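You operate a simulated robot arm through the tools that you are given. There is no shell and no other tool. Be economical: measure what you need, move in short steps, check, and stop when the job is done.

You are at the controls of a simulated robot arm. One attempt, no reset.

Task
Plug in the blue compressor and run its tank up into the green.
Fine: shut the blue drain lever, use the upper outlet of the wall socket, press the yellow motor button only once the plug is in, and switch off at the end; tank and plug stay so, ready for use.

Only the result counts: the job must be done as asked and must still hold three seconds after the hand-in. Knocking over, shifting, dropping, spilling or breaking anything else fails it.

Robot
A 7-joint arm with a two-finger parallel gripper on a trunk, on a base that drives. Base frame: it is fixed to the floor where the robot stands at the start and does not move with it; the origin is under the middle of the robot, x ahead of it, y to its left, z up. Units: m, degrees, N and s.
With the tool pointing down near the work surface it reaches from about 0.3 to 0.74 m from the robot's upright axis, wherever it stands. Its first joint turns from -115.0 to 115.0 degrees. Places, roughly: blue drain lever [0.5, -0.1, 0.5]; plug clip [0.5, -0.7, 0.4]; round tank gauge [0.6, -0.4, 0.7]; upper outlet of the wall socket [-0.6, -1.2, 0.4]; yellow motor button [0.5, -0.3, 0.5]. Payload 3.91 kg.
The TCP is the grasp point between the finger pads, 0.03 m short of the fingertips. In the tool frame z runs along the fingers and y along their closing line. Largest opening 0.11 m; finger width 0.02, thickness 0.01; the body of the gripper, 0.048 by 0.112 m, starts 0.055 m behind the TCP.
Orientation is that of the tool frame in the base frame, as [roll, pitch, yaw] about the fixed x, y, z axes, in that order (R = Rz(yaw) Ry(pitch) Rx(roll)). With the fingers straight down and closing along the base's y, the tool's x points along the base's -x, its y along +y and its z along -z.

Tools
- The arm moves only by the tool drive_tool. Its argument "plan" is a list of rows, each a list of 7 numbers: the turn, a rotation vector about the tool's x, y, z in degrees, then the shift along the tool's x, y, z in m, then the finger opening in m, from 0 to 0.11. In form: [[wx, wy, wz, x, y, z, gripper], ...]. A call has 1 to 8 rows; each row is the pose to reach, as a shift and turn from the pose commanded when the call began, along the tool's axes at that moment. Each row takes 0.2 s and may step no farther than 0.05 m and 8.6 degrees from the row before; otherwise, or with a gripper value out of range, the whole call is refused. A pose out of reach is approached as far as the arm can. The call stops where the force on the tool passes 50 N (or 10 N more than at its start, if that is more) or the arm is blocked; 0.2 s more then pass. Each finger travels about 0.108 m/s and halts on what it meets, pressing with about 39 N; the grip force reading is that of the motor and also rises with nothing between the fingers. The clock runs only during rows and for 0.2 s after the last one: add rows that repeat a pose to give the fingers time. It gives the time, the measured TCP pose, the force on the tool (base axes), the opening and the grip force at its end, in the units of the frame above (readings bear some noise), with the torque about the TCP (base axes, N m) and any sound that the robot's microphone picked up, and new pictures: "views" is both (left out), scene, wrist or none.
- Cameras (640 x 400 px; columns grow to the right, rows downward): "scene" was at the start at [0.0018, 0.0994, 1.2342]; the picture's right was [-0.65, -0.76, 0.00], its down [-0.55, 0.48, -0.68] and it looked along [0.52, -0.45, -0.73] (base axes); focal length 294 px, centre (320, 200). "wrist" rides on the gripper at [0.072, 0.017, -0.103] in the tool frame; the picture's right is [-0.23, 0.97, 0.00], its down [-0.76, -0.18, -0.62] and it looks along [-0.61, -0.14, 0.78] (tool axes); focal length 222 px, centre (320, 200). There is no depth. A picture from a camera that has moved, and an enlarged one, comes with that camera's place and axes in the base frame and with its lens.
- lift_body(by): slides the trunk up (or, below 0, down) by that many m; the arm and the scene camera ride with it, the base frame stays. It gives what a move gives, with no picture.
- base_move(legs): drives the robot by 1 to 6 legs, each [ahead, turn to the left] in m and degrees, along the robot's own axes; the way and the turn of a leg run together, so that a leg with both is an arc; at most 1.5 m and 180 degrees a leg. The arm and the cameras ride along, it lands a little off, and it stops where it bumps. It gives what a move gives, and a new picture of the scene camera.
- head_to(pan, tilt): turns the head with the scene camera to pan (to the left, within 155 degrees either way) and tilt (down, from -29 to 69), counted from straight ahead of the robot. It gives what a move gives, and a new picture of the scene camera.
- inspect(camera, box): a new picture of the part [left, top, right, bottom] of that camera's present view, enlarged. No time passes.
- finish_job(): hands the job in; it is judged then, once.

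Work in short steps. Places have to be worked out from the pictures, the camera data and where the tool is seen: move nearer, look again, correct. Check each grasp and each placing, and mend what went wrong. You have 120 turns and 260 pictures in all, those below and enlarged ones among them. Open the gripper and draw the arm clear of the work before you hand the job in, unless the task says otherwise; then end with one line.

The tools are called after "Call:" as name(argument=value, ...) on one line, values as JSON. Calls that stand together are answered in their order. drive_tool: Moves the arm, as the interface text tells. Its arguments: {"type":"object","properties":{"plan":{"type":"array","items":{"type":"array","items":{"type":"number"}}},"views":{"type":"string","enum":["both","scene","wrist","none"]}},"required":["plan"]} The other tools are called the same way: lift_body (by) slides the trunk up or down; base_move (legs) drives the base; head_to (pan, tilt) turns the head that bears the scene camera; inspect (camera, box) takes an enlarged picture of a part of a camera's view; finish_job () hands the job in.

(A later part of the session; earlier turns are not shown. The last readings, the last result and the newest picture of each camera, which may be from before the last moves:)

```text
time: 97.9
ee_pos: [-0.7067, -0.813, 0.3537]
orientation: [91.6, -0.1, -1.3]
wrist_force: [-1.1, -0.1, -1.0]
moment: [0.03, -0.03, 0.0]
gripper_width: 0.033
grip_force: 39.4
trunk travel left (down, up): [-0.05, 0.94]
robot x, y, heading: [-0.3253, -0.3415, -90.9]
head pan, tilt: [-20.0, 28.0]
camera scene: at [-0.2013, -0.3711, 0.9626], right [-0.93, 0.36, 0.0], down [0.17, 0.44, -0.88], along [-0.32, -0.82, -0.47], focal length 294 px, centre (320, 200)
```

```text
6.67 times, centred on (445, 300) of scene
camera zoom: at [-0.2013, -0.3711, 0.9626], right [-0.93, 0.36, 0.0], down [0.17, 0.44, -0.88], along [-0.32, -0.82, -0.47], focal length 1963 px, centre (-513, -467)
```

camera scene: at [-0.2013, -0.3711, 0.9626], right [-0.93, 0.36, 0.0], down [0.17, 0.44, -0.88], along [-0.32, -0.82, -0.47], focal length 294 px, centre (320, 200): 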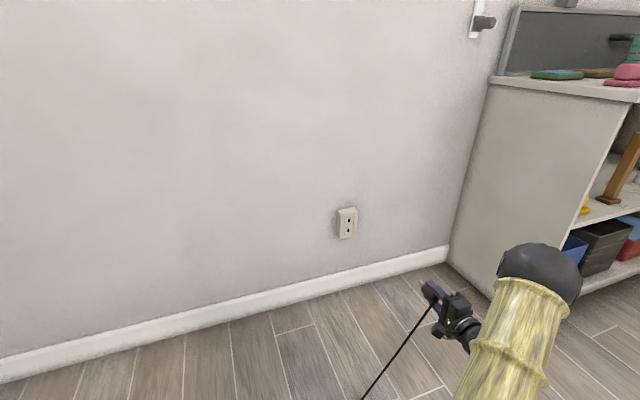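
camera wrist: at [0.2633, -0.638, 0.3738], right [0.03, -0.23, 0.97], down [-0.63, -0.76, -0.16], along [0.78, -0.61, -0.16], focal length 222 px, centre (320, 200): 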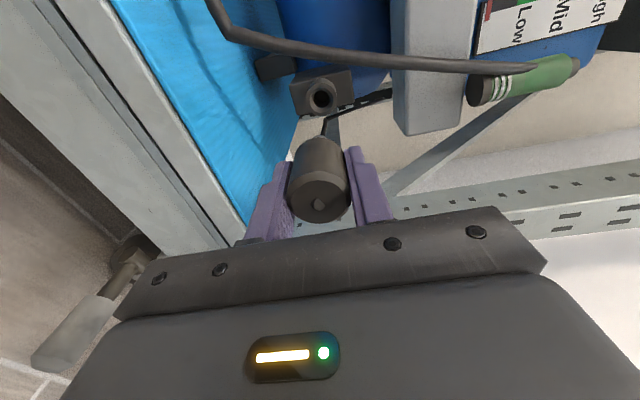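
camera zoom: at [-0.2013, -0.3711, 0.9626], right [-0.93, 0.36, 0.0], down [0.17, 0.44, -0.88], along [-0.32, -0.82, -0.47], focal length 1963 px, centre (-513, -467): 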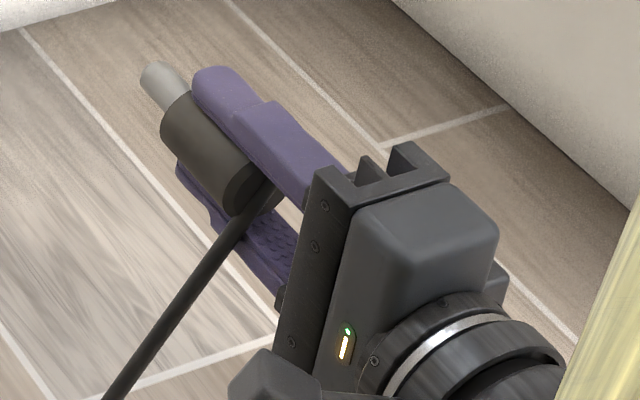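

The pin is round, so roll doesn't matter. I drive 0.2 m ahead and then align.

Call:
base_move(legs=[[0.2, 0]])

Call:
drive_tool(plan=[[0.8, 0.6, 0, 0.02, 0.007, 0, 0], [1.6, 1.3, 0, 0.04, 0.014, 0, 0], [1.6, 1.3, 0, 0.06, 0.02, 0, 0]], views="both")

Call:
inspect(camera="scene", box=[300, 180, 460, 300])

Call:
inspect(camera="wrist", box=[240, 0, 400, 160])

```text
time: 99.6
ee_pos: [-0.7082, -1.01, 0.3545]
orientation: [91.6, -0.1, -1.2]
wrist_force: [0.2, -0.5, -0.4]
moment: [0.03, -0.02, 0.02]
gripper_width: 0.0328
grip_force: 39.4
trunk travel left (down, up): [-0.05, 0.94]
robot x, y, heading: [-0.329, -0.5409, -90.8]
head pan, tilt: [-20.0, 28.0]
camera scene: at [-0.2041, -0.5665, 0.9626], right [-0.94, 0.35, 0.0], down [0.17, 0.44, -0.88], along [-0.31, -0.83, -0.47], focal length 294 px, centre (320, 200)
```

scene: 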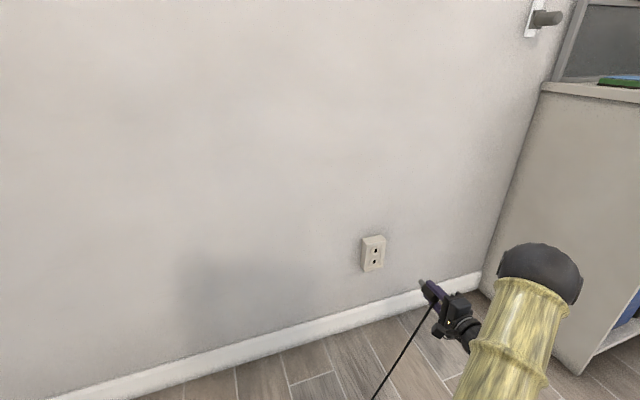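

```text
time: 100.4
ee_pos: [-0.6472, -1.0102, 0.3744]
orientation: [93.2, -0.2, 0.1]
wrist_force: [-0.6, 0.5, -0.1]
moment: [0.03, -0.05, 0.0]
gripper_width: 0.033
grip_force: 38.5
trunk travel left (down, up): [-0.05, 0.94]
robot x, y, heading: [-0.332, -0.5351, -90.7]
head pan, tilt: [-20.0, 28.0]
camera scene: at [-0.2041, -0.5665, 0.9626], right [-0.94, 0.35, 0.0], down [0.17, 0.44, -0.88], along [-0.31, -0.83, -0.47], focal length 294 px, centre (320, 200)
camera wrist: at [-0.5742, -0.9088, 0.3973], right [-0.23, -0.06, 0.97], down [-0.76, 0.63, -0.14], along [-0.6, -0.77, -0.19], focal length 222 px, centre (320, 200)
```

scene: 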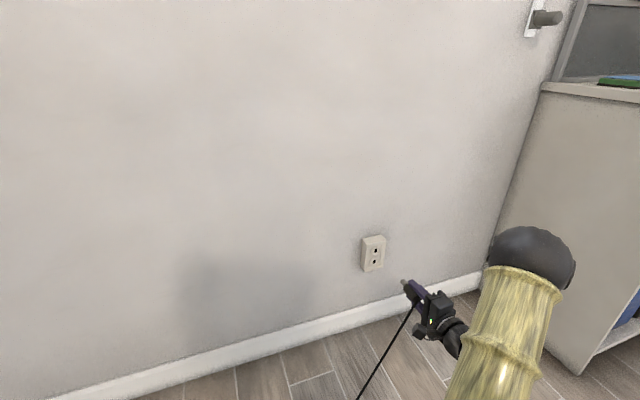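
wrist: 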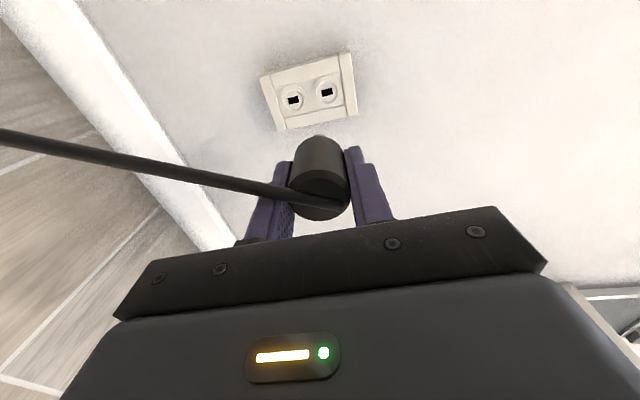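

```text
3.33 times, centred on (380, 240) of scene
camera zoom: at [-0.2041, -0.5665, 0.9626], right [-0.94, 0.35, 0.0], down [0.17, 0.44, -0.88], along [-0.31, -0.83, -0.47], focal length 981 px, centre (120, 67)
```

zoom: 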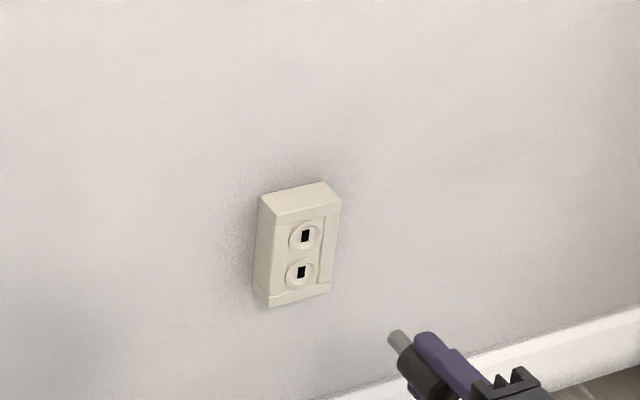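

```text
2.50 times, centred on (320, 80) of wrist
camera zoom: at [-0.5742, -0.9088, 0.3973], right [-0.23, -0.06, 0.97], down [-0.76, 0.63, -0.14], along [-0.6, -0.77, -0.19], focal length 555 px, centre (320, 500)
```

zoom: 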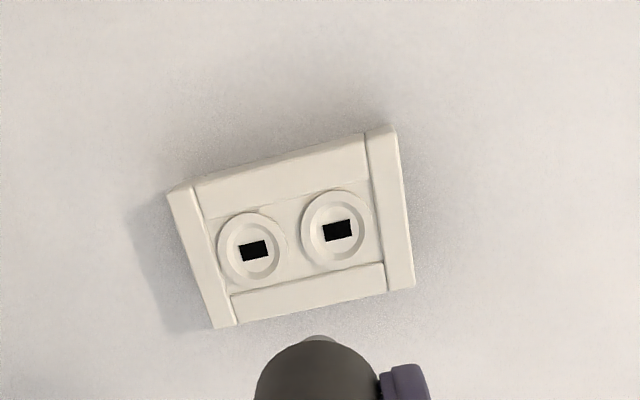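

Outlet ≈ (-0.644, -1.22, 0.371); pin tip now ≈ (-0.645, -1.077, 0.370), tool 3° nose-down. I level it and advance to about 3 cm from the slot.

Call:
drive_tool(plan=[[-0.8, 0, 0, 0.001, 0.001, 0.035, 0], [-1.6, 0, 0, 0.002, 0.003, 0.07, 0], [-2.4, 0, 0, 0.002, 0.004, 0.11, 0], [-2.4, 0, 0, 0.002, 0.004, 0.11, 0]], views="none")

Call:
inspect(camera="scene", box=[340, 220, 440, 300])

Call:
inspect(camera="wrist", box=[240, 60, 400, 220])

```text
time: 101.4
ee_pos: [-0.645, -1.1226, 0.3696]
orientation: [90.7, -0.2, 0.1]
wrist_force: [-0.9, -0.4, 0.2]
moment: [0.02, 0.01, 0.01]
gripper_width: 0.0327
grip_force: 38.2
trunk travel left (down, up): [-0.05, 0.94]
robot x, y, heading: [-0.3274, -0.5367, -90.5]
head pan, tilt: [-20.0, 28.0]
```

```text
5.00 times, centred on (390, 260) of scene
camera zoom: at [-0.2041, -0.5665, 0.9626], right [-0.94, 0.35, 0.0], down [0.17, 0.44, -0.88], along [-0.31, -0.83, -0.47], focal length 1472 px, centre (-30, -100)
```

zoom: 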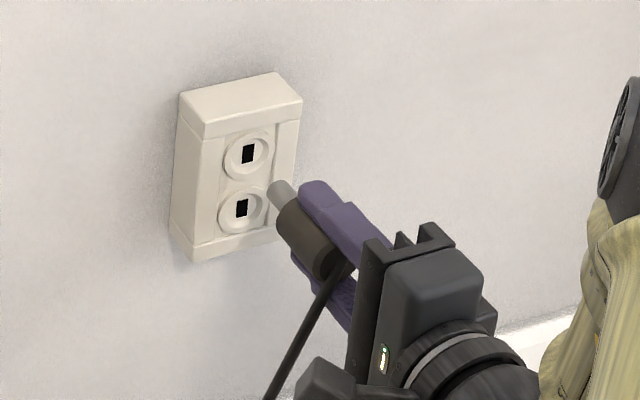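

```text
2.50 times, centred on (320, 140) of wrist
camera zoom: at [-0.5733, -1.0195, 0.3887], right [-0.23, -0.01, 0.97], down [-0.76, 0.62, -0.17], along [-0.61, -0.78, -0.15], focal length 555 px, centre (320, 350)
```

zoom: 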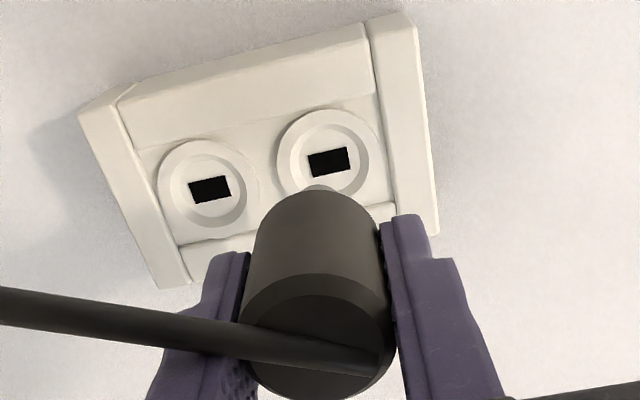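

In the wrist view the slot lies 9 px right of the plug axis, i.e. about 4 mm higher; sideways it's aligned, and the slot is about 36 mm beyond the pin tip. I shift up 4 mm and advance 28 mm.

Call:
drive_tool(plan=[[0, 0, 0, 0, 0.004, 0, 0], [0, 0, 0, 0, 0.004, 0.014, 0], [0, 0, 0, 0, 0.004, 0.028, 0], [0, 0, 0, 0, 0.004, 0.028, 0]], views="none")

Call:
inspect(camera="scene", box=[350, 230, 400, 280])

Call:
inspect(camera="wrist", box=[260, 70, 380, 190])

```text
time: 102.4
ee_pos: [-0.6461, -1.1513, 0.3749]
orientation: [90.8, -0.1, 0.1]
wrist_force: [0.6, -0.1, -0.4]
moment: [0.0, -0.01, 0.0]
gripper_width: 0.0325
grip_force: 39.0
trunk travel left (down, up): [-0.05, 0.94]
robot x, y, heading: [-0.3292, -0.5391, -90.7]
head pan, tilt: [-20.0, 28.0]
```

```text
8.00 times, centred on (375, 255) of scene
camera zoom: at [-0.2041, -0.5665, 0.9626], right [-0.94, 0.35, 0.0], down [0.17, 0.44, -0.88], along [-0.31, -0.83, -0.47], focal length 2355 px, centre (-120, -240)
```

zoom: 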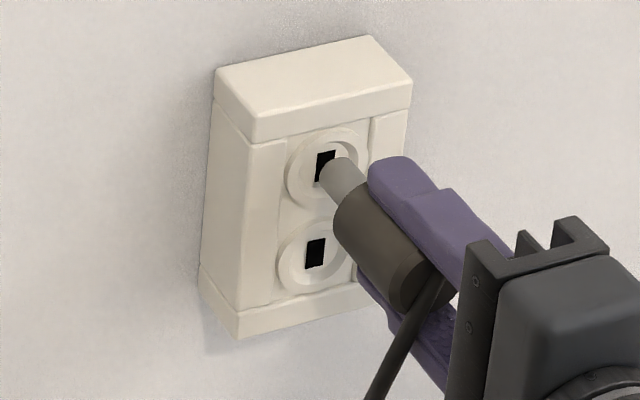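

```text
3.33 times, centred on (320, 130) of wrist
camera zoom: at [-0.5733, -1.0469, 0.3938], right [-0.23, -0.01, 0.97], down [-0.76, 0.62, -0.17], along [-0.61, -0.78, -0.15], focal length 740 px, centre (320, 433)
```

zoom: 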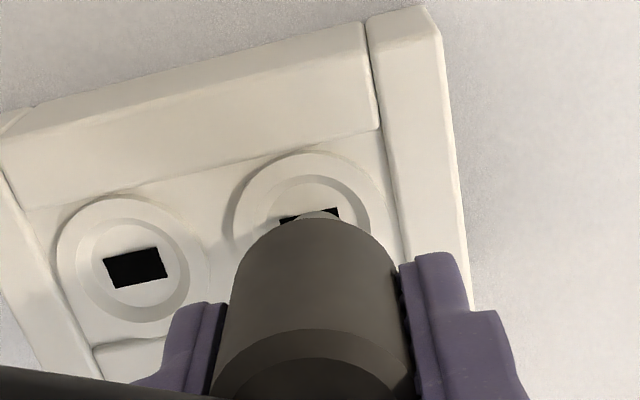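

Pin tip is about 8 mm short and some 1.5 mm high. I correct and advance gently.

Call:
drive_tool(plan=[[0, 0, 0, 0, -0.0015, 0.003, 0], [0, 0, 0, 0, -0.0015, 0.006, 0], [0, 0, 0, 0, -0.0015, 0.009, 0], [0, 0, 0, 0, -0.0015, 0.012, 0], [0, 0, 0, 0, -0.0015, 0.014, 0]], views="none")

Call:
inspect(camera="scene", box=[350, 230, 400, 280])

Call:
inspect(camera="wrist", box=[260, 70, 380, 190])

```text
time: 103.6
ee_pos: [-0.6459, -1.1655, 0.3726]
orientation: [90.8, -0.2, 0.1]
wrist_force: [-0.5, 0.0, -0.9]
moment: [0.04, -0.03, -0.01]
gripper_width: 0.0326
grip_force: 39.5
trunk travel left (down, up): [-0.05, 0.94]
robot x, y, heading: [-0.3301, -0.5354, -90.8]
head pan, tilt: [-20.0, 28.0]
```

```text
8.00 times, centred on (375, 255) of scene
camera zoom: at [-0.2041, -0.5665, 0.9626], right [-0.94, 0.35, 0.0], down [0.17, 0.44, -0.88], along [-0.31, -0.83, -0.47], focal length 2355 px, centre (-120, -240)
```

zoom: 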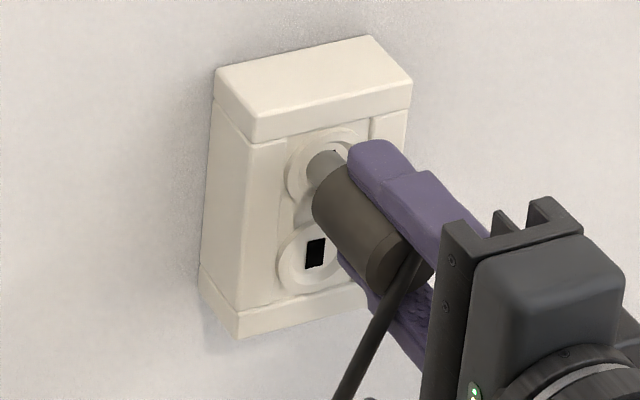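

```text
3.33 times, centred on (320, 130) of wrist
camera zoom: at [-0.5729, -1.061, 0.392], right [-0.23, -0.01, 0.97], down [-0.76, 0.62, -0.17], along [-0.61, -0.78, -0.15], focal length 740 px, centre (320, 433)
```

zoom: 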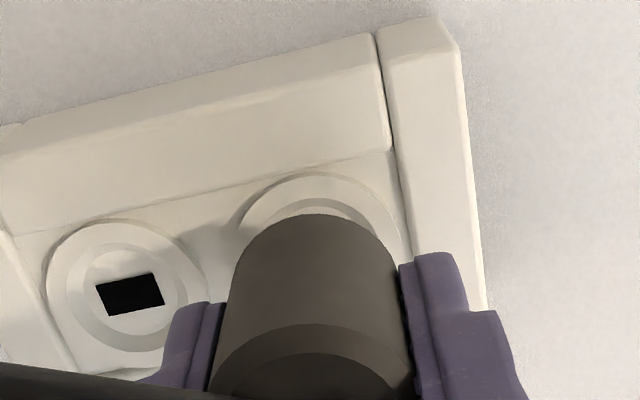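

No contact force yet. I continue in small steps, watching the force.

Call:
drive_tool(plan=[[0, 0, 0, 0, 0, 0.003, 0], [0, 0, 0, 0, 0, 0.006, 0], [0, 0, 0, 0, 0, 0.009, 0]], views="none")

Call:
inspect(camera="scene", box=[350, 230, 400, 280])

Call:
inspect(camera="wrist", box=[260, 70, 380, 190])

```text
time: 104.4
ee_pos: [-0.6449, -1.173, 0.3733]
orientation: [90.8, -0.2, 0.2]
wrist_force: [0.5, 0.6, 0.1]
moment: [0.07, -0.02, 0.03]
gripper_width: 0.0326
grip_force: 39.6
trunk travel left (down, up): [-0.05, 0.94]
robot x, y, heading: [-0.3252, -0.5394, -90.6]
head pan, tilt: [-20.0, 28.0]
```

```text
8.00 times, centred on (375, 255) of scene
camera zoom: at [-0.2041, -0.5665, 0.9626], right [-0.94, 0.35, 0.0], down [0.17, 0.44, -0.88], along [-0.31, -0.83, -0.47], focal length 2355 px, centre (-120, -240)
```

zoom: 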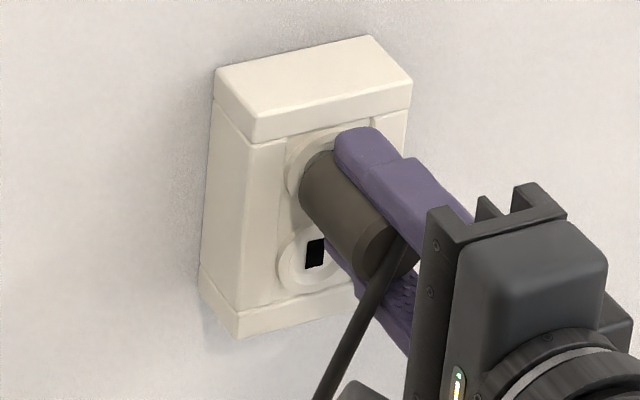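

```text
3.33 times, centred on (320, 130) of wrist
camera zoom: at [-0.5724, -1.0699, 0.3918], right [-0.23, -0.01, 0.97], down [-0.76, 0.62, -0.17], along [-0.61, -0.78, -0.15], focal length 740 px, centre (320, 433)
```

zoom: 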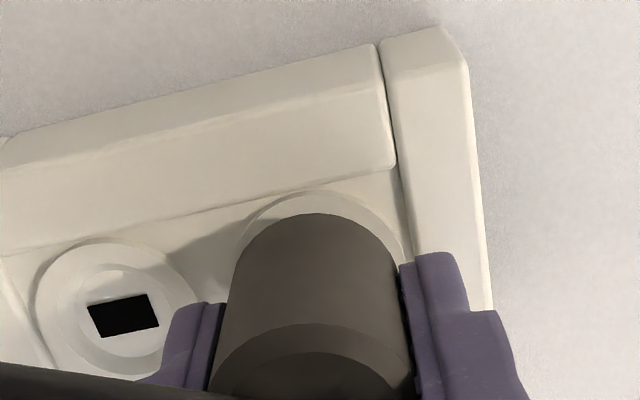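

The pin is going in without resistance. I continue until the plug seats.

Call:
drive_tool(plan=[[0, 0, 0, 0, 0, 0.003, 0], [0, 0, 0, 0, 0, 0.006, 0], [0, 0, 0, 0, 0, 0.009, 0], [0, 0, 0, 0, 0, 0.012, 0], [0, 0, 0, 0, 0, 0.015, 0], [0, 0, 0, 0, 0, 0.018, 0]], views="none")

Call:
inspect(camera="scene", box=[350, 230, 400, 280])

Call:
inspect(camera="wrist", box=[260, 70, 380, 190])

```text
time: 105.6
ee_pos: [-0.6441, -1.1829, 0.3727]
orientation: [90.9, -0.2, 0.1]
wrist_force: [4.3, 11.8, 6.3]
moment: [-0.38, 0.08, 0.12]
gripper_width: 0.0327
grip_force: 39.3
trunk travel left (down, up): [-0.05, 0.94]
robot x, y, heading: [-0.3263, -0.5366, -90.7]
head pan, tilt: [-20.0, 28.0]
stopped in row 5: the force on the tool passed its limit at 60 N (the readings are from after the stop); the commanded pose is now the measured one
```

```text
8.00 times, centred on (375, 255) of scene
camera zoom: at [-0.2037, -0.5647, 0.9627], right [-0.94, 0.35, 0.0], down [0.17, 0.44, -0.88], along [-0.31, -0.83, -0.47], focal length 2355 px, centre (-120, -240)
```

zoom: 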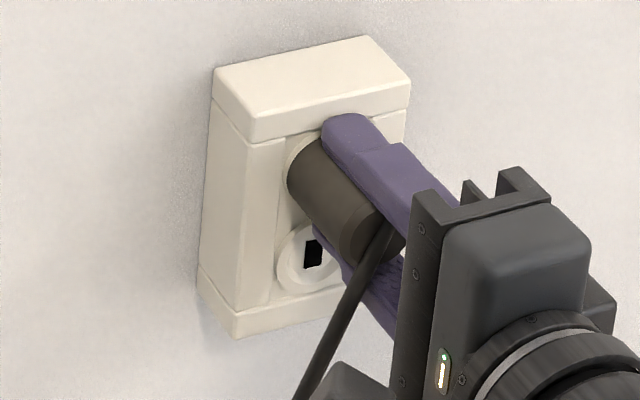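

```text
3.33 times, centred on (320, 130) of wrist
camera zoom: at [-0.5727, -1.0786, 0.3924], right [-0.23, -0.02, 0.97], down [-0.76, 0.62, -0.17], along [-0.6, -0.78, -0.15], focal length 740 px, centre (320, 433)
```

zoom: 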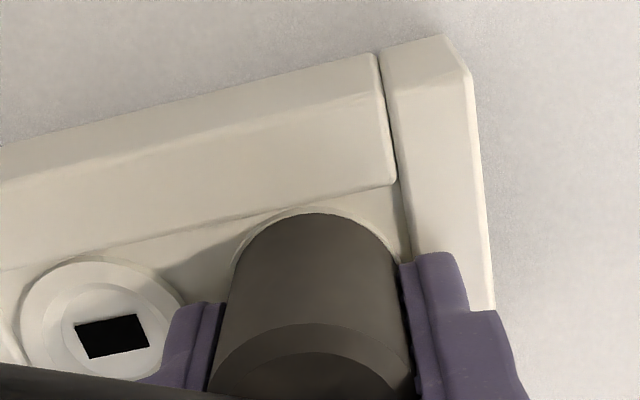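

The plug face is at the outlet ring. I push once more lightly to confirm it is fully seated.

Call:
drive_tool(plan=[[0, 0, 0, 0, 0, 0.003, 0], [0, 0, 0, 0, 0, 0.006, 0], [0, 0, 0, 0, 0, 0.009, 0]], views="none")

Call:
inspect(camera="scene", box=[350, 230, 400, 280])

```text
time: 106.0
ee_pos: [-0.6458, -1.1835, 0.3727]
orientation: [90.9, -0.1, 0.2]
wrist_force: [6.3, 14.0, 7.9]
moment: [-0.52, 0.18, 0.09]
gripper_width: 0.0325
grip_force: 39.1
trunk travel left (down, up): [-0.05, 0.94]
robot x, y, heading: [-0.3259, -0.5371, -90.4]
head pan, tilt: [-20.0, 28.0]
stopped in row 2: the force on the tool passed its limit at 59 N (the readings are from after the stop); the commanded pose is now the measured one
```

```text
8.00 times, centred on (375, 255) of scene
camera zoom: at [-0.2036, -0.5638, 0.9626], right [-0.94, 0.35, 0.0], down [0.17, 0.44, -0.88], along [-0.31, -0.83, -0.47], focal length 2355 px, centre (-120, -240)
```

zoom: 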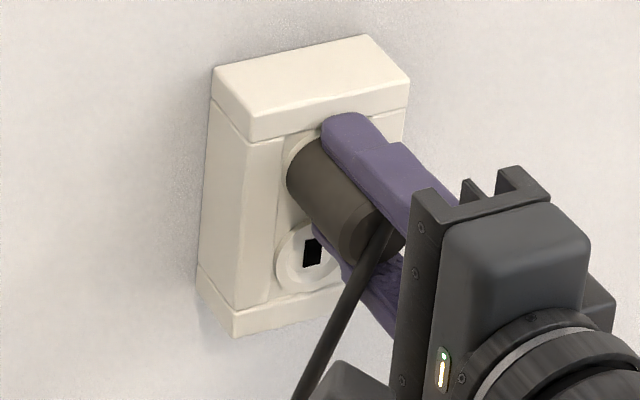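

It's against a stop, but the fingertips might be touching the ring too. I release, back off, and look at how it sits.

Call:
drive_tool(plan=[[0, 0, 0, 0, 0, 0, 0.045], [0, 0, 0, 0, 0, 0, 0.06], [0, 0, 0, 0, 0, -0.02, 0.06], [0, 0, 0, 0, 0, -0.05, 0.06], [0, 0, 0, 0, 0, -0.08, 0.06]], views="wrist")

Call:
inspect(camera="scene", box=[350, 230, 400, 280])

Call:
inspect(camera="wrist", box=[240, 60, 400, 200])

```text
time: 107.2
ee_pos: [-0.6454, -1.1032, 0.3718]
orientation: [91.1, -0.3, 0.2]
wrist_force: [1.1, -0.1, -0.4]
moment: [-0.01, 0.0, -0.01]
gripper_width: 0.06
grip_force: 0.2
trunk travel left (down, up): [-0.05, 0.94]
robot x, y, heading: [-0.3265, -0.5326, -90.8]
head pan, tilt: [-20.0, 28.0]
camera wrist: at [-0.5728, -0.9992, 0.3921], right [-0.23, -0.02, 0.97], down [-0.76, 0.62, -0.17], along [-0.6, -0.78, -0.16], focal length 222 px, centre (320, 200)
```

wrist: 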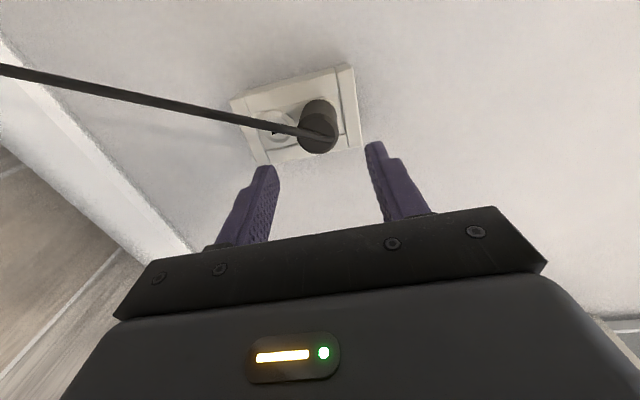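

```text
8.00 times, centred on (375, 255) of scene
camera zoom: at [-0.204, -0.5651, 0.9626], right [-0.94, 0.35, 0.0], down [0.17, 0.44, -0.88], along [-0.31, -0.83, -0.47], focal length 2355 px, centre (-120, -240)
```

zoom: 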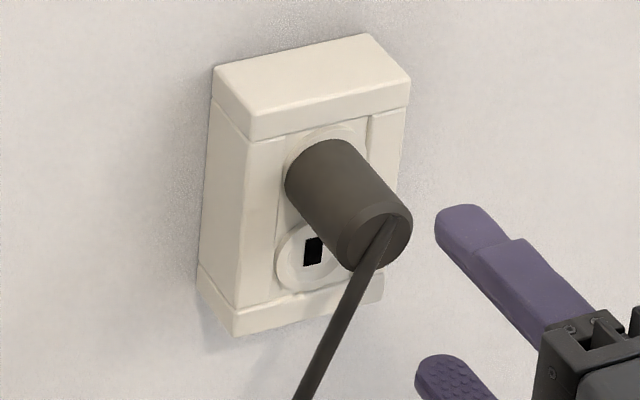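

```text
2.86 times, centred on (320, 130) of wrist
camera zoom: at [-0.5728, -0.9992, 0.3921], right [-0.23, -0.02, 0.97], down [-0.76, 0.62, -0.17], along [-0.6, -0.78, -0.16], focal length 635 px, centre (320, 400)
```

zoom: 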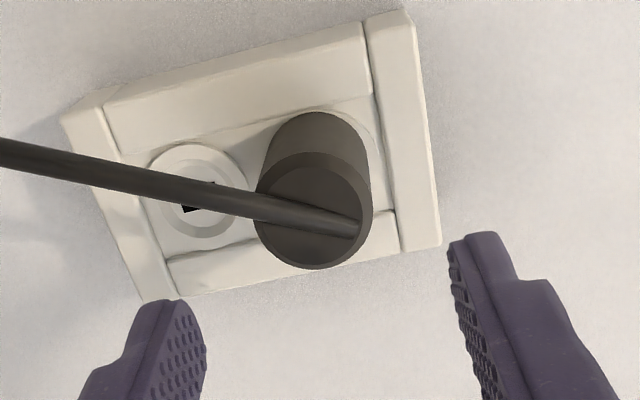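

The plug holds in the upper outlet. I close the fingers and press on its back end to make sure it's all the way in.

Call:
drive_tool(plan=[[0, 0, 0, 0, 0, 0, 0.03], [0, 0, 0, 0, 0, 0, 0.0], [0, 0, 0, 0, 0, 0.015, 0.0], [0, 0, 0, 0, 0, 0.03, 0.0], [0, 0, 0, 0, 0, 0.036, 0], [0, 0, 0, 0, 0, 0.042, 0], [0, 0, 0, 0, 0, 0.048, 0], [0, 0, 0, 0, 0, 0.054, 0]], views="wrist")

Call:
inspect(camera="scene", box=[350, 230, 400, 280])

```text
time: 108.5
ee_pos: [-0.6467, -1.1365, 0.3694]
orientation: [91.4, -0.3, 0.1]
wrist_force: [3.3, 15.0, 3.9]
moment: [-0.19, 0.0, 0.15]
gripper_width: 0.0
grip_force: 37.1
trunk travel left (down, up): [-0.05, 0.94]
robot x, y, heading: [-0.3246, -0.5359, -90.7]
head pan, tilt: [-20.0, 28.0]
stopped in row 6: the force on the tool passed its limit at 62 N (the readings are from after the stop); the commanded pose is now the measured one
camera wrist: at [-0.5739, -1.0341, 0.3898], right [-0.23, -0.02, 0.97], down [-0.76, 0.63, -0.17], along [-0.6, -0.78, -0.16], focal length 222 px, centre (320, 200)
```

wrist: 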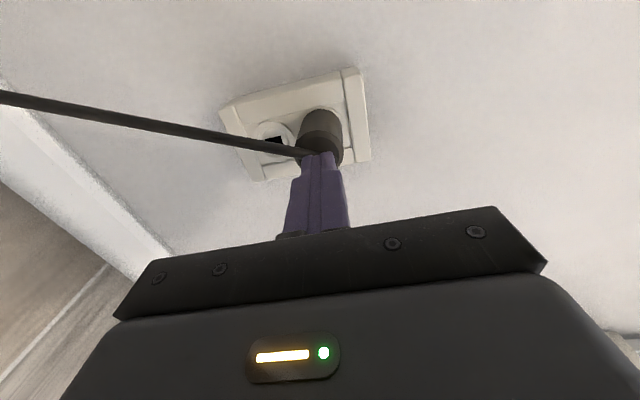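

```text
8.00 times, centred on (375, 255) of scene
camera zoom: at [-0.2038, -0.5633, 0.9626], right [-0.94, 0.35, 0.0], down [0.17, 0.44, -0.88], along [-0.31, -0.83, -0.47], focal length 2355 px, centre (-120, -240)
```

zoom: 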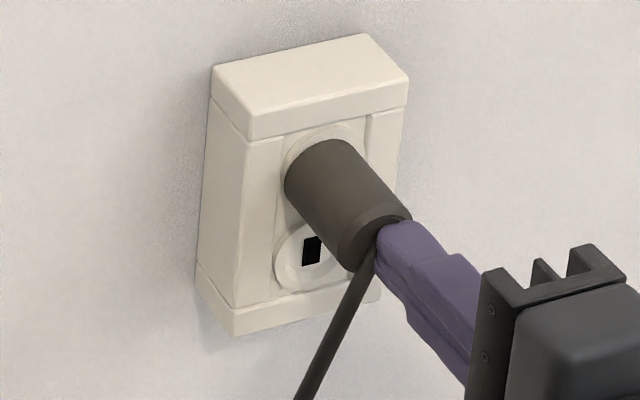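

The plug is fully seated and firm. I retract and go back to the shelf in front of the motor button, keeping off the cord.

Call:
drive_tool(plan=[[0, 0, 0, 0, 0, -0.04, 0], [0, 0, 0, 0, 0, -0.08, 0], [0, 0, 0, 0, 0, -0.12, 0], [0, 0, 0, 0, 0.03, -0.15, 0]], views="scene")

Call:
base_move(legs=[[-0.45, 0], [0, 90.5], [0.15, 0]])

```text
time: 109.5
ee_pos: [-0.6454, -0.9891, 0.4042]
orientation: [91.5, -0.4, 0.2]
wrist_force: [0.1, 0.4, 0.3]
moment: [-0.04, -0.01, 0.0]
gripper_width: 0.0
grip_force: 38.3
trunk travel left (down, up): [-0.05, 0.94]
robot x, y, heading: [-0.3284, -0.5377, -90.7]
head pan, tilt: [-20.0, 28.0]
camera scene: at [-0.2041, -0.5645, 0.9625], right [-0.94, 0.35, 0.0], down [0.17, 0.44, -0.88], along [-0.31, -0.83, -0.47], focal length 294 px, centre (320, 200)
```

scene: 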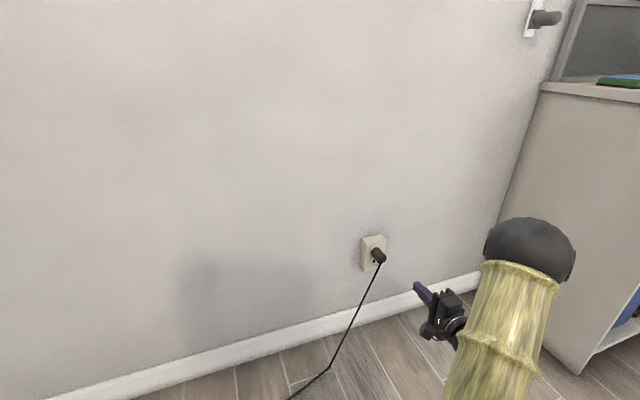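

```text
time: 119.4
ee_pos: [0.2892, -0.4, 0.403]
orientation: [91.4, -0.3, 90.7]
wrist_force: [-0.3, -1.0, -0.5]
moment: [0.0, 0.0, 0.01]
gripper_width: 0.0001
grip_force: 37.7
trunk travel left (down, up): [-0.05, 0.94]
robot x, y, heading: [-0.1657, -0.0811, -0.4]
head pan, tilt: [-20.0, 28.0]
camera scene: at [-0.1387, 0.0383, 0.9626], right [-0.35, -0.94, 0.0], down [-0.44, 0.16, -0.88], along [0.83, -0.31, -0.47], focal length 294 px, centre (320, 200)
```

scene: 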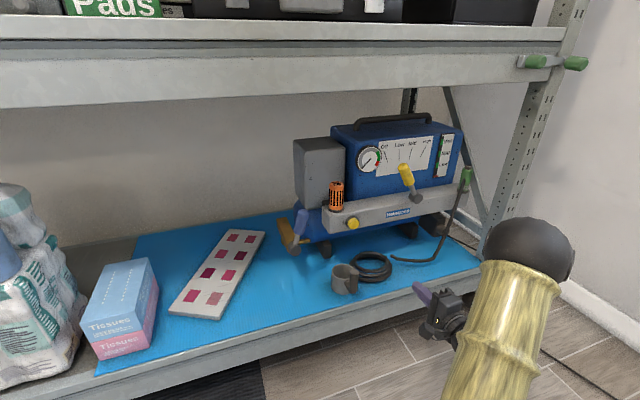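

I zoom on the compressor to refine the button position and check gauge and lever.

Call:
inspect(camera="scene", box=[270, 110, 480, 260])

Call:
inspect(camera="wrist", box=[0, 0, 640, 400])

```text
2.67 times, centred on (375, 185) of scene
camera zoom: at [-0.1387, 0.0383, 0.9626], right [-0.35, -0.94, 0.0], down [-0.44, 0.16, -0.88], along [0.83, -0.31, -0.47], focal length 785 px, centre (173, 240)
```

zoom: 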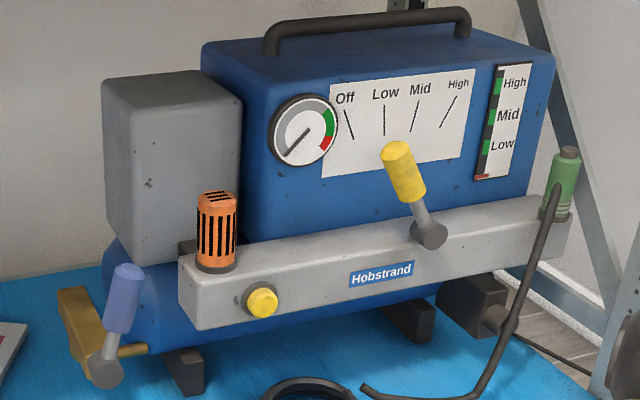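

```text
1.00 times, centred on (320, 200) of wrist (not enlarged: the box is as wide or as high as the picture)
camera zoom: at [0.1863, -0.3274, 0.4232], right [0.03, -0.23, 0.97], down [-0.62, -0.77, -0.17], along [0.78, -0.6, -0.16], focal length 222 px, centre (320, 200)
```

zoom: 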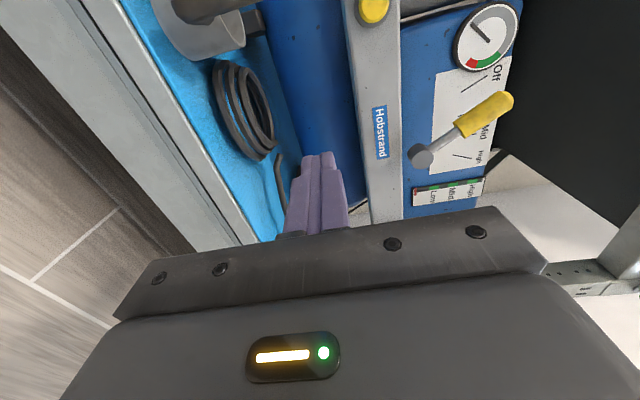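

Button ≈ (0.538, -0.327, 0.48). I move the closed fingers in front of it.

Call:
drive_tool(plan=[[-0.5, 0, 0, 0.024, 0.025, 0.033, 0], [-1, 0, 0, 0.048, 0.05, 0.066, 0], [-1.4, 0, 0, 0.072, 0.074, 0.1, 0]], views="wrist")

Call:
inspect(camera="scene", box=[310, 170, 430, 260])

```text
time: 120.2
ee_pos: [0.3897, -0.3256, 0.4739]
orientation: [90.1, -0.3, 90.5]
wrist_force: [0.4, -0.6, 1.0]
moment: [0.0, -0.04, -0.01]
gripper_width: 0.0002
grip_force: 37.5
trunk travel left (down, up): [-0.05, 0.94]
robot x, y, heading: [-0.167, -0.08, -0.6]
head pan, tilt: [-20.0, 28.0]
camera wrist: at [0.2866, -0.2536, 0.4919], right [0.0, -0.23, 0.97], down [-0.62, -0.77, -0.18], along [0.79, -0.6, -0.15], focal length 222 px, centre (320, 200)
```

wrist: 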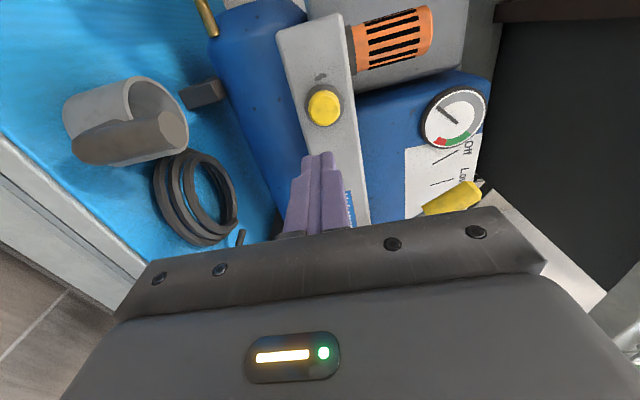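

```text
4.44 times, centred on (370, 215) of scene
camera zoom: at [-0.1386, 0.0381, 0.9626], right [-0.35, -0.94, 0.0], down [-0.44, 0.16, -0.88], along [0.83, -0.31, -0.47], focal length 1308 px, centre (98, 133)
```

zoom: 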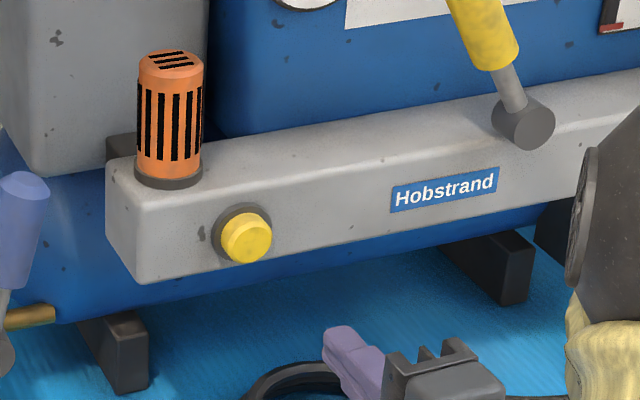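

Button axis is within 2–3 mm of the fingers. I align and press gently.

Call:
drive_tool(plan=[[0, 0, 0, 0.001, 0.001, 0.04, 0], [0, 0, 0, 0.002, 0.0025, 0.08, 0], [0, 0, 0, 0.002, 0.0025, 0.105, 0], [0, 0, 0, 0.002, 0.0025, 0.113, 0], [0, 0, 0, 0.002, 0.0025, 0.119, 0], [0, 0, 0, 0.002, 0.0025, 0.124, 0], [0, 0, 0, 0.002, 0.0025, 0.128, 0]], views="both")

```text
time: 121.5
ee_pos: [0.5025, -0.3234, 0.4785]
orientation: [90.2, -0.3, 90.5]
wrist_force: [-26.4, 9.8, -0.1]
moment: [-0.02, -0.21, 0.15]
gripper_width: 0.0
grip_force: 37.6
trunk travel left (down, up): [-0.05, 0.94]
robot x, y, heading: [-0.1733, -0.0839, -0.3]
head pan, tilt: [-20.0, 28.0]
heard: click
stopped in row 6: the force on the tool passed its limit at 56 N (the readings are from after the stop); the commanded pose is now the measured one
camera scene: at [-0.1438, 0.0391, 0.9627], right [-0.35, -0.94, 0.0], down [-0.44, 0.16, -0.88], along [0.83, -0.31, -0.47], focal length 294 px, centre (320, 200)
camera wrist: at [0.3997, -0.2515, 0.4967], right [0.01, -0.23, 0.97], down [-0.62, -0.77, -0.18], along [0.79, -0.6, -0.15], focal length 222 px, centre (320, 200)
```

scene: 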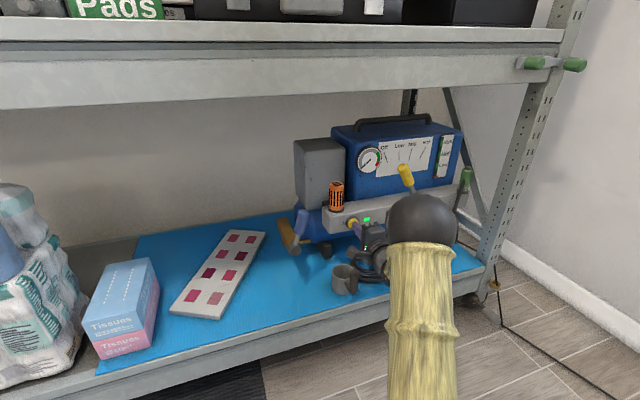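
wrist: 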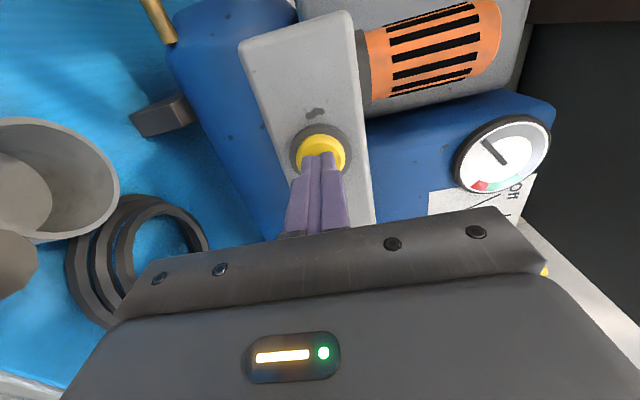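

Heard a click. I back off a little, staying ready to press again, and watch the gauge.

Call:
drive_tool(plan=[[0, 0, 0, 0, 0, -0.02, 0], [0, 0, 0, 0, 0, -0.03, 0]], views="none")

Call:
inspect(camera="scene", box=[340, 120, 470, 230])

Call:
inspect(camera="wrist", box=[400, 80, 560, 220])

```text
time: 122.1
ee_pos: [0.4785, -0.3223, 0.4756]
orientation: [90.2, -0.3, 90.5]
wrist_force: [-0.3, 0.0, -0.6]
moment: [-0.01, 0.0, 0.03]
gripper_width: 0.0002
grip_force: 37.5
trunk travel left (down, up): [-0.05, 0.94]
robot x, y, heading: [-0.1669, -0.0833, -0.3]
head pan, tilt: [-20.0, 28.0]
```

```text
3.64 times, centred on (405, 175) of scene
camera zoom: at [-0.1391, 0.0383, 0.9625], right [-0.35, -0.94, 0.0], down [-0.44, 0.16, -0.88], along [0.83, -0.31, -0.47], focal length 1071 px, centre (11, 291)
```

zoom: 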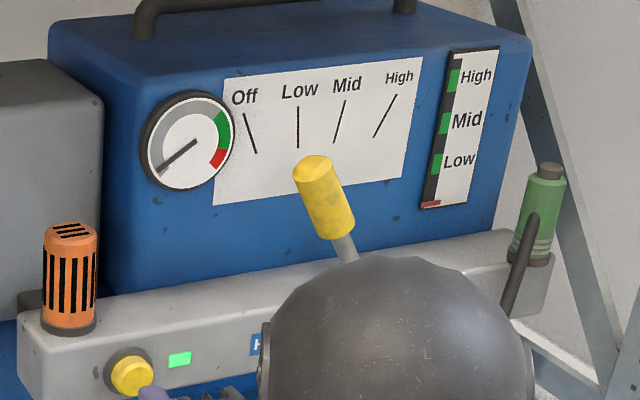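

```text
2.86 times, centred on (480, 150) of wrist
camera zoom: at [0.3757, -0.2508, 0.4947], right [0.01, -0.23, 0.97], down [-0.62, -0.77, -0.18], along [0.79, -0.6, -0.15], focal length 635 px, centre (-137, 343)
```

zoom: 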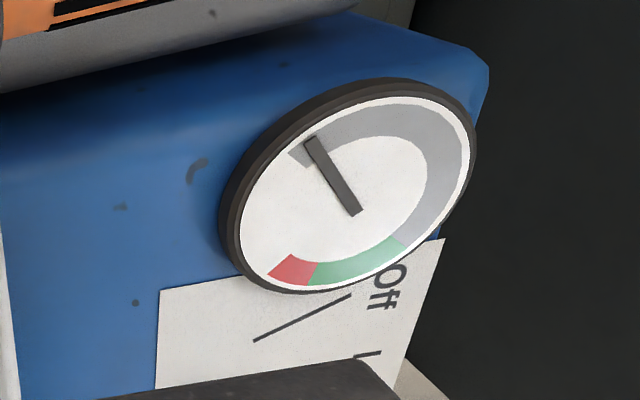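

Motor lamp is green and the needle has begun to move. I wait a moment and check the rate.

Call:
drive_tool(plan=[[0, 0, 0, 0, 0, 0, 0], [0, 0, 0, 0, 0, 0, 0], [0, 0, 0, 0, 0, 0, 0]], views="none")

Call:
inspect(camera="wrist", box=[400, 80, 560, 220])

```text
time: 122.9
ee_pos: [0.4776, -0.3225, 0.4764]
orientation: [90.3, -0.4, 90.5]
wrist_force: [-0.1, 0.3, 0.2]
moment: [0.01, 0.0, 0.0]
gripper_width: 0.0001
grip_force: 37.5
trunk travel left (down, up): [-0.05, 0.94]
robot x, y, heading: [-0.1661, -0.0818, -0.6]
head pan, tilt: [-20.0, 28.0]
```

```text
2.86 times, centred on (480, 150) of wrist
camera zoom: at [0.375, -0.2514, 0.4948], right [0.01, -0.23, 0.97], down [-0.62, -0.77, -0.18], along [0.79, -0.6, -0.15], focal length 635 px, centre (-137, 343)
```

zoom: 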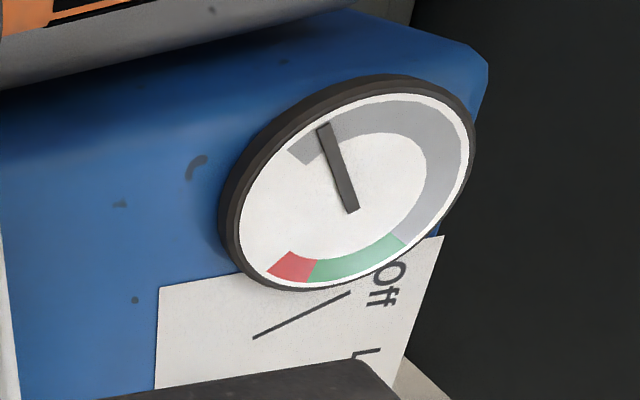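

It's rising steadily, so the drain is shut at this end. I wait on.

Call:
drive_tool(plan=[[0, 0, 0, 0, 0, 0, 0], [0, 0, 0, 0, 0, 0, 0], [0, 0, 0, 0, 0, 0, 0], [0, 0, 0, 0, 0, 0, 0], [0, 0, 0, 0, 0, 0, 0], [0, 0, 0, 0, 0, 0, 0], [0, 0, 0, 0, 0, 0, 0], [0, 0, 0, 0, 0, 0, 0]], views="none")

Call:
inspect(camera="wrist", box=[400, 80, 560, 220])

```text
time: 124.7
ee_pos: [0.4785, -0.3223, 0.4763]
orientation: [90.3, -0.3, 90.5]
wrist_force: [-0.6, 0.2, 0.4]
moment: [0.02, -0.02, 0.01]
gripper_width: 0.0
grip_force: 38.3
trunk travel left (down, up): [-0.05, 0.94]
robot x, y, heading: [-0.1658, -0.0816, -0.3]
head pan, tilt: [-20.0, 28.0]
```

```text
2.86 times, centred on (480, 150) of wrist
camera zoom: at [0.3752, -0.2512, 0.4948], right [0.01, -0.23, 0.97], down [-0.62, -0.77, -0.18], along [0.79, -0.6, -0.15], focal length 635 px, centre (-137, 343)
```

zoom: 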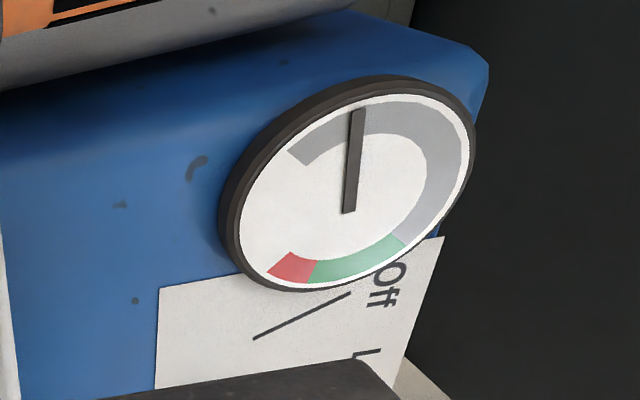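

About a quarter of the way to the green in 3.4 s. I keep waiting.

Call:
drive_tool(plan=[[0, 0, 0, 0, 0, 0, 0], [0, 0, 0, 0, 0, 0, 0], [0, 0, 0, 0, 0, 0, 0], [0, 0, 0, 0, 0, 0, 0], [0, 0, 0, 0, 0, 0, 0], [0, 0, 0, 0, 0, 0, 0], [0, 0, 0, 0, 0, 0, 0], [0, 0, 0, 0, 0, 0, 0]], views="none")

Call:
drive_tool(plan=[[0, 0, 0, 0, 0, 0, 0], [0, 0, 0, 0, 0, 0, 0], [0, 0, 0, 0, 0, 0, 0], [0, 0, 0, 0, 0, 0, 0], [0, 0, 0, 0, 0, 0, 0], [0, 0, 0, 0, 0, 0, 0], [0, 0, 0, 0, 0, 0, 0], [0, 0, 0, 0, 0, 0, 0]], views="none")

Call:
inspect(camera="wrist", box=[400, 80, 560, 220])

```text
time: 126.5
ee_pos: [0.4777, -0.3225, 0.4764]
orientation: [90.3, -0.3, 90.5]
wrist_force: [-0.8, -0.8, 0.4]
moment: [-0.02, -0.04, 0.0]
gripper_width: 0.0002
grip_force: 37.4
trunk travel left (down, up): [-0.05, 0.94]
robot x, y, heading: [-0.1697, -0.0839, -0.6]
head pan, tilt: [-20.0, 28.0]
```

```text
time: 128.3
ee_pos: [0.4786, -0.3238, 0.4757]
orientation: [90.2, -0.4, 90.5]
wrist_force: [-0.2, -0.3, -0.6]
moment: [-0.01, 0.03, -0.01]
gripper_width: 0.0
grip_force: 37.6
trunk travel left (down, up): [-0.05, 0.94]
robot x, y, heading: [-0.1653, -0.0824, -0.8]
head pan, tilt: [-20.0, 28.0]
```

```text
2.86 times, centred on (480, 150) of wrist
camera zoom: at [0.3753, -0.2511, 0.4948], right [0.01, -0.23, 0.97], down [-0.62, -0.77, -0.18], along [0.79, -0.6, -0.15], focal length 635 px, centre (-137, 343)
```

zoom: 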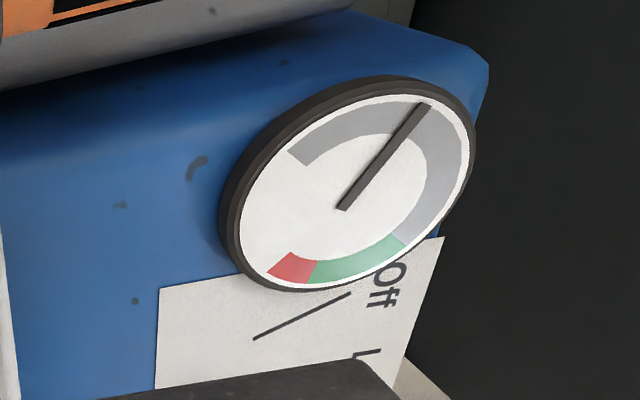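

Still climbing. Two more waits.

Call:
drive_tool(plan=[[0, 0, 0, 0, 0, 0, 0], [0, 0, 0, 0, 0, 0, 0], [0, 0, 0, 0, 0, 0, 0], [0, 0, 0, 0, 0, 0, 0], [0, 0, 0, 0, 0, 0, 0], [0, 0, 0, 0, 0, 0, 0], [0, 0, 0, 0, 0, 0, 0], [0, 0, 0, 0, 0, 0, 0]], views="none")

Call:
drive_tool(plan=[[0, 0, 0, 0, 0, 0, 0], [0, 0, 0, 0, 0, 0, 0], [0, 0, 0, 0, 0, 0, 0], [0, 0, 0, 0, 0, 0, 0], [0, 0, 0, 0, 0, 0, 0], [0, 0, 0, 0, 0, 0, 0], [0, 0, 0, 0, 0, 0, 0], [0, 0, 0, 0, 0, 0, 0]], views="none")

Call:
inspect(camera="wrist", box=[400, 80, 560, 220])

```text
time: 130.1
ee_pos: [0.4795, -0.324, 0.4771]
orientation: [90.4, -0.4, 90.4]
wrist_force: [-0.5, 0.3, -0.4]
moment: [0.02, 0.0, 0.02]
gripper_width: 0.0
grip_force: 38.2
trunk travel left (down, up): [-0.05, 0.94]
robot x, y, heading: [-0.1688, -0.0838, -0.5]
head pan, tilt: [-20.0, 28.0]
```

```text
time: 131.9
ee_pos: [0.4777, -0.3229, 0.4765]
orientation: [90.3, -0.4, 90.5]
wrist_force: [0.2, -0.3, -0.4]
moment: [0.0, 0.0, 0.01]
gripper_width: 0.0002
grip_force: 38.2
trunk travel left (down, up): [-0.05, 0.94]
robot x, y, heading: [-0.1652, -0.0813, -0.6]
head pan, tilt: [-20.0, 28.0]
```

```text
2.86 times, centred on (480, 150) of wrist
camera zoom: at [0.3753, -0.2511, 0.4948], right [0.01, -0.23, 0.97], down [-0.62, -0.77, -0.18], along [0.79, -0.6, -0.15], focal length 635 px, centre (-137, 343)
```

zoom: 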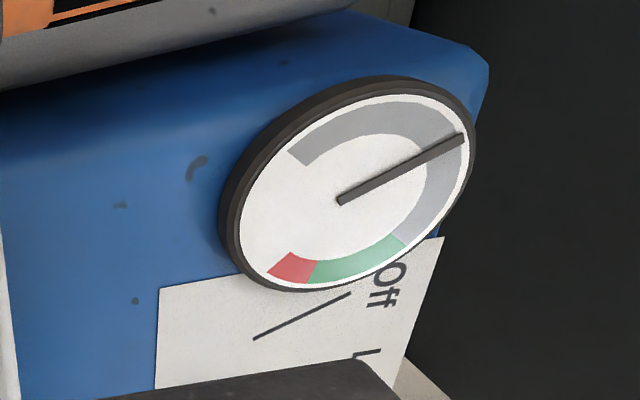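

Getting near. Two more waits, then look.

Call:
drive_tool(plan=[[0, 0, 0, 0, 0, 0, 0], [0, 0, 0, 0, 0, 0, 0], [0, 0, 0, 0, 0, 0, 0], [0, 0, 0, 0, 0, 0, 0], [0, 0, 0, 0, 0, 0, 0], [0, 0, 0, 0, 0, 0, 0], [0, 0, 0, 0, 0, 0, 0], [0, 0, 0, 0, 0, 0, 0]], views="none")

Call:
drive_tool(plan=[[0, 0, 0, 0, 0, 0, 0], [0, 0, 0, 0, 0, 0, 0], [0, 0, 0, 0, 0, 0, 0], [0, 0, 0, 0, 0, 0, 0], [0, 0, 0, 0, 0, 0, 0], [0, 0, 0, 0, 0, 0, 0]], views="none")

Call:
inspect(camera="wrist", box=[400, 80, 560, 220])

```text
time: 133.7
ee_pos: [0.4798, -0.3232, 0.4764]
orientation: [90.3, -0.3, 90.6]
wrist_force: [0.0, 0.7, -0.1]
moment: [-0.02, 0.0, 0.02]
gripper_width: 0.0
grip_force: 37.8
trunk travel left (down, up): [-0.05, 0.94]
robot x, y, heading: [-0.1675, -0.0822, -0.7]
head pan, tilt: [-20.0, 28.0]
```

```text
time: 135.1
ee_pos: [0.4793, -0.3226, 0.4762]
orientation: [90.2, -0.4, 90.5]
wrist_force: [-0.2, 0.4, -0.3]
moment: [-0.02, 0.02, -0.03]
gripper_width: 0.0
grip_force: 37.3
trunk travel left (down, up): [-0.05, 0.94]
robot x, y, heading: [-0.1669, -0.0824, -0.2]
head pan, tilt: [-20.0, 28.0]
```

```text
2.86 times, centred on (480, 150) of wrist
camera zoom: at [0.3753, -0.2511, 0.4948], right [0.01, -0.23, 0.97], down [-0.62, -0.77, -0.18], along [0.79, -0.6, -0.15], focal length 635 px, centre (-137, 343)
```

zoom: 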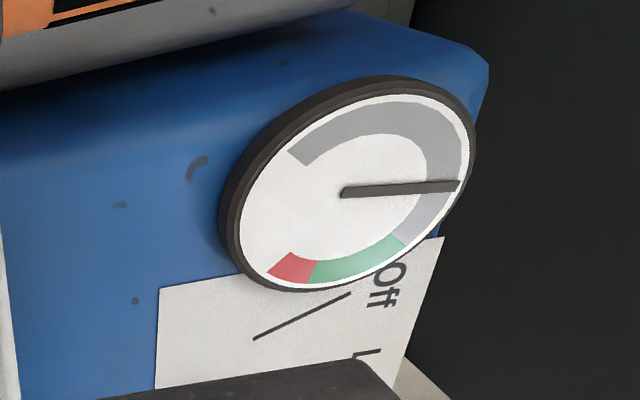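

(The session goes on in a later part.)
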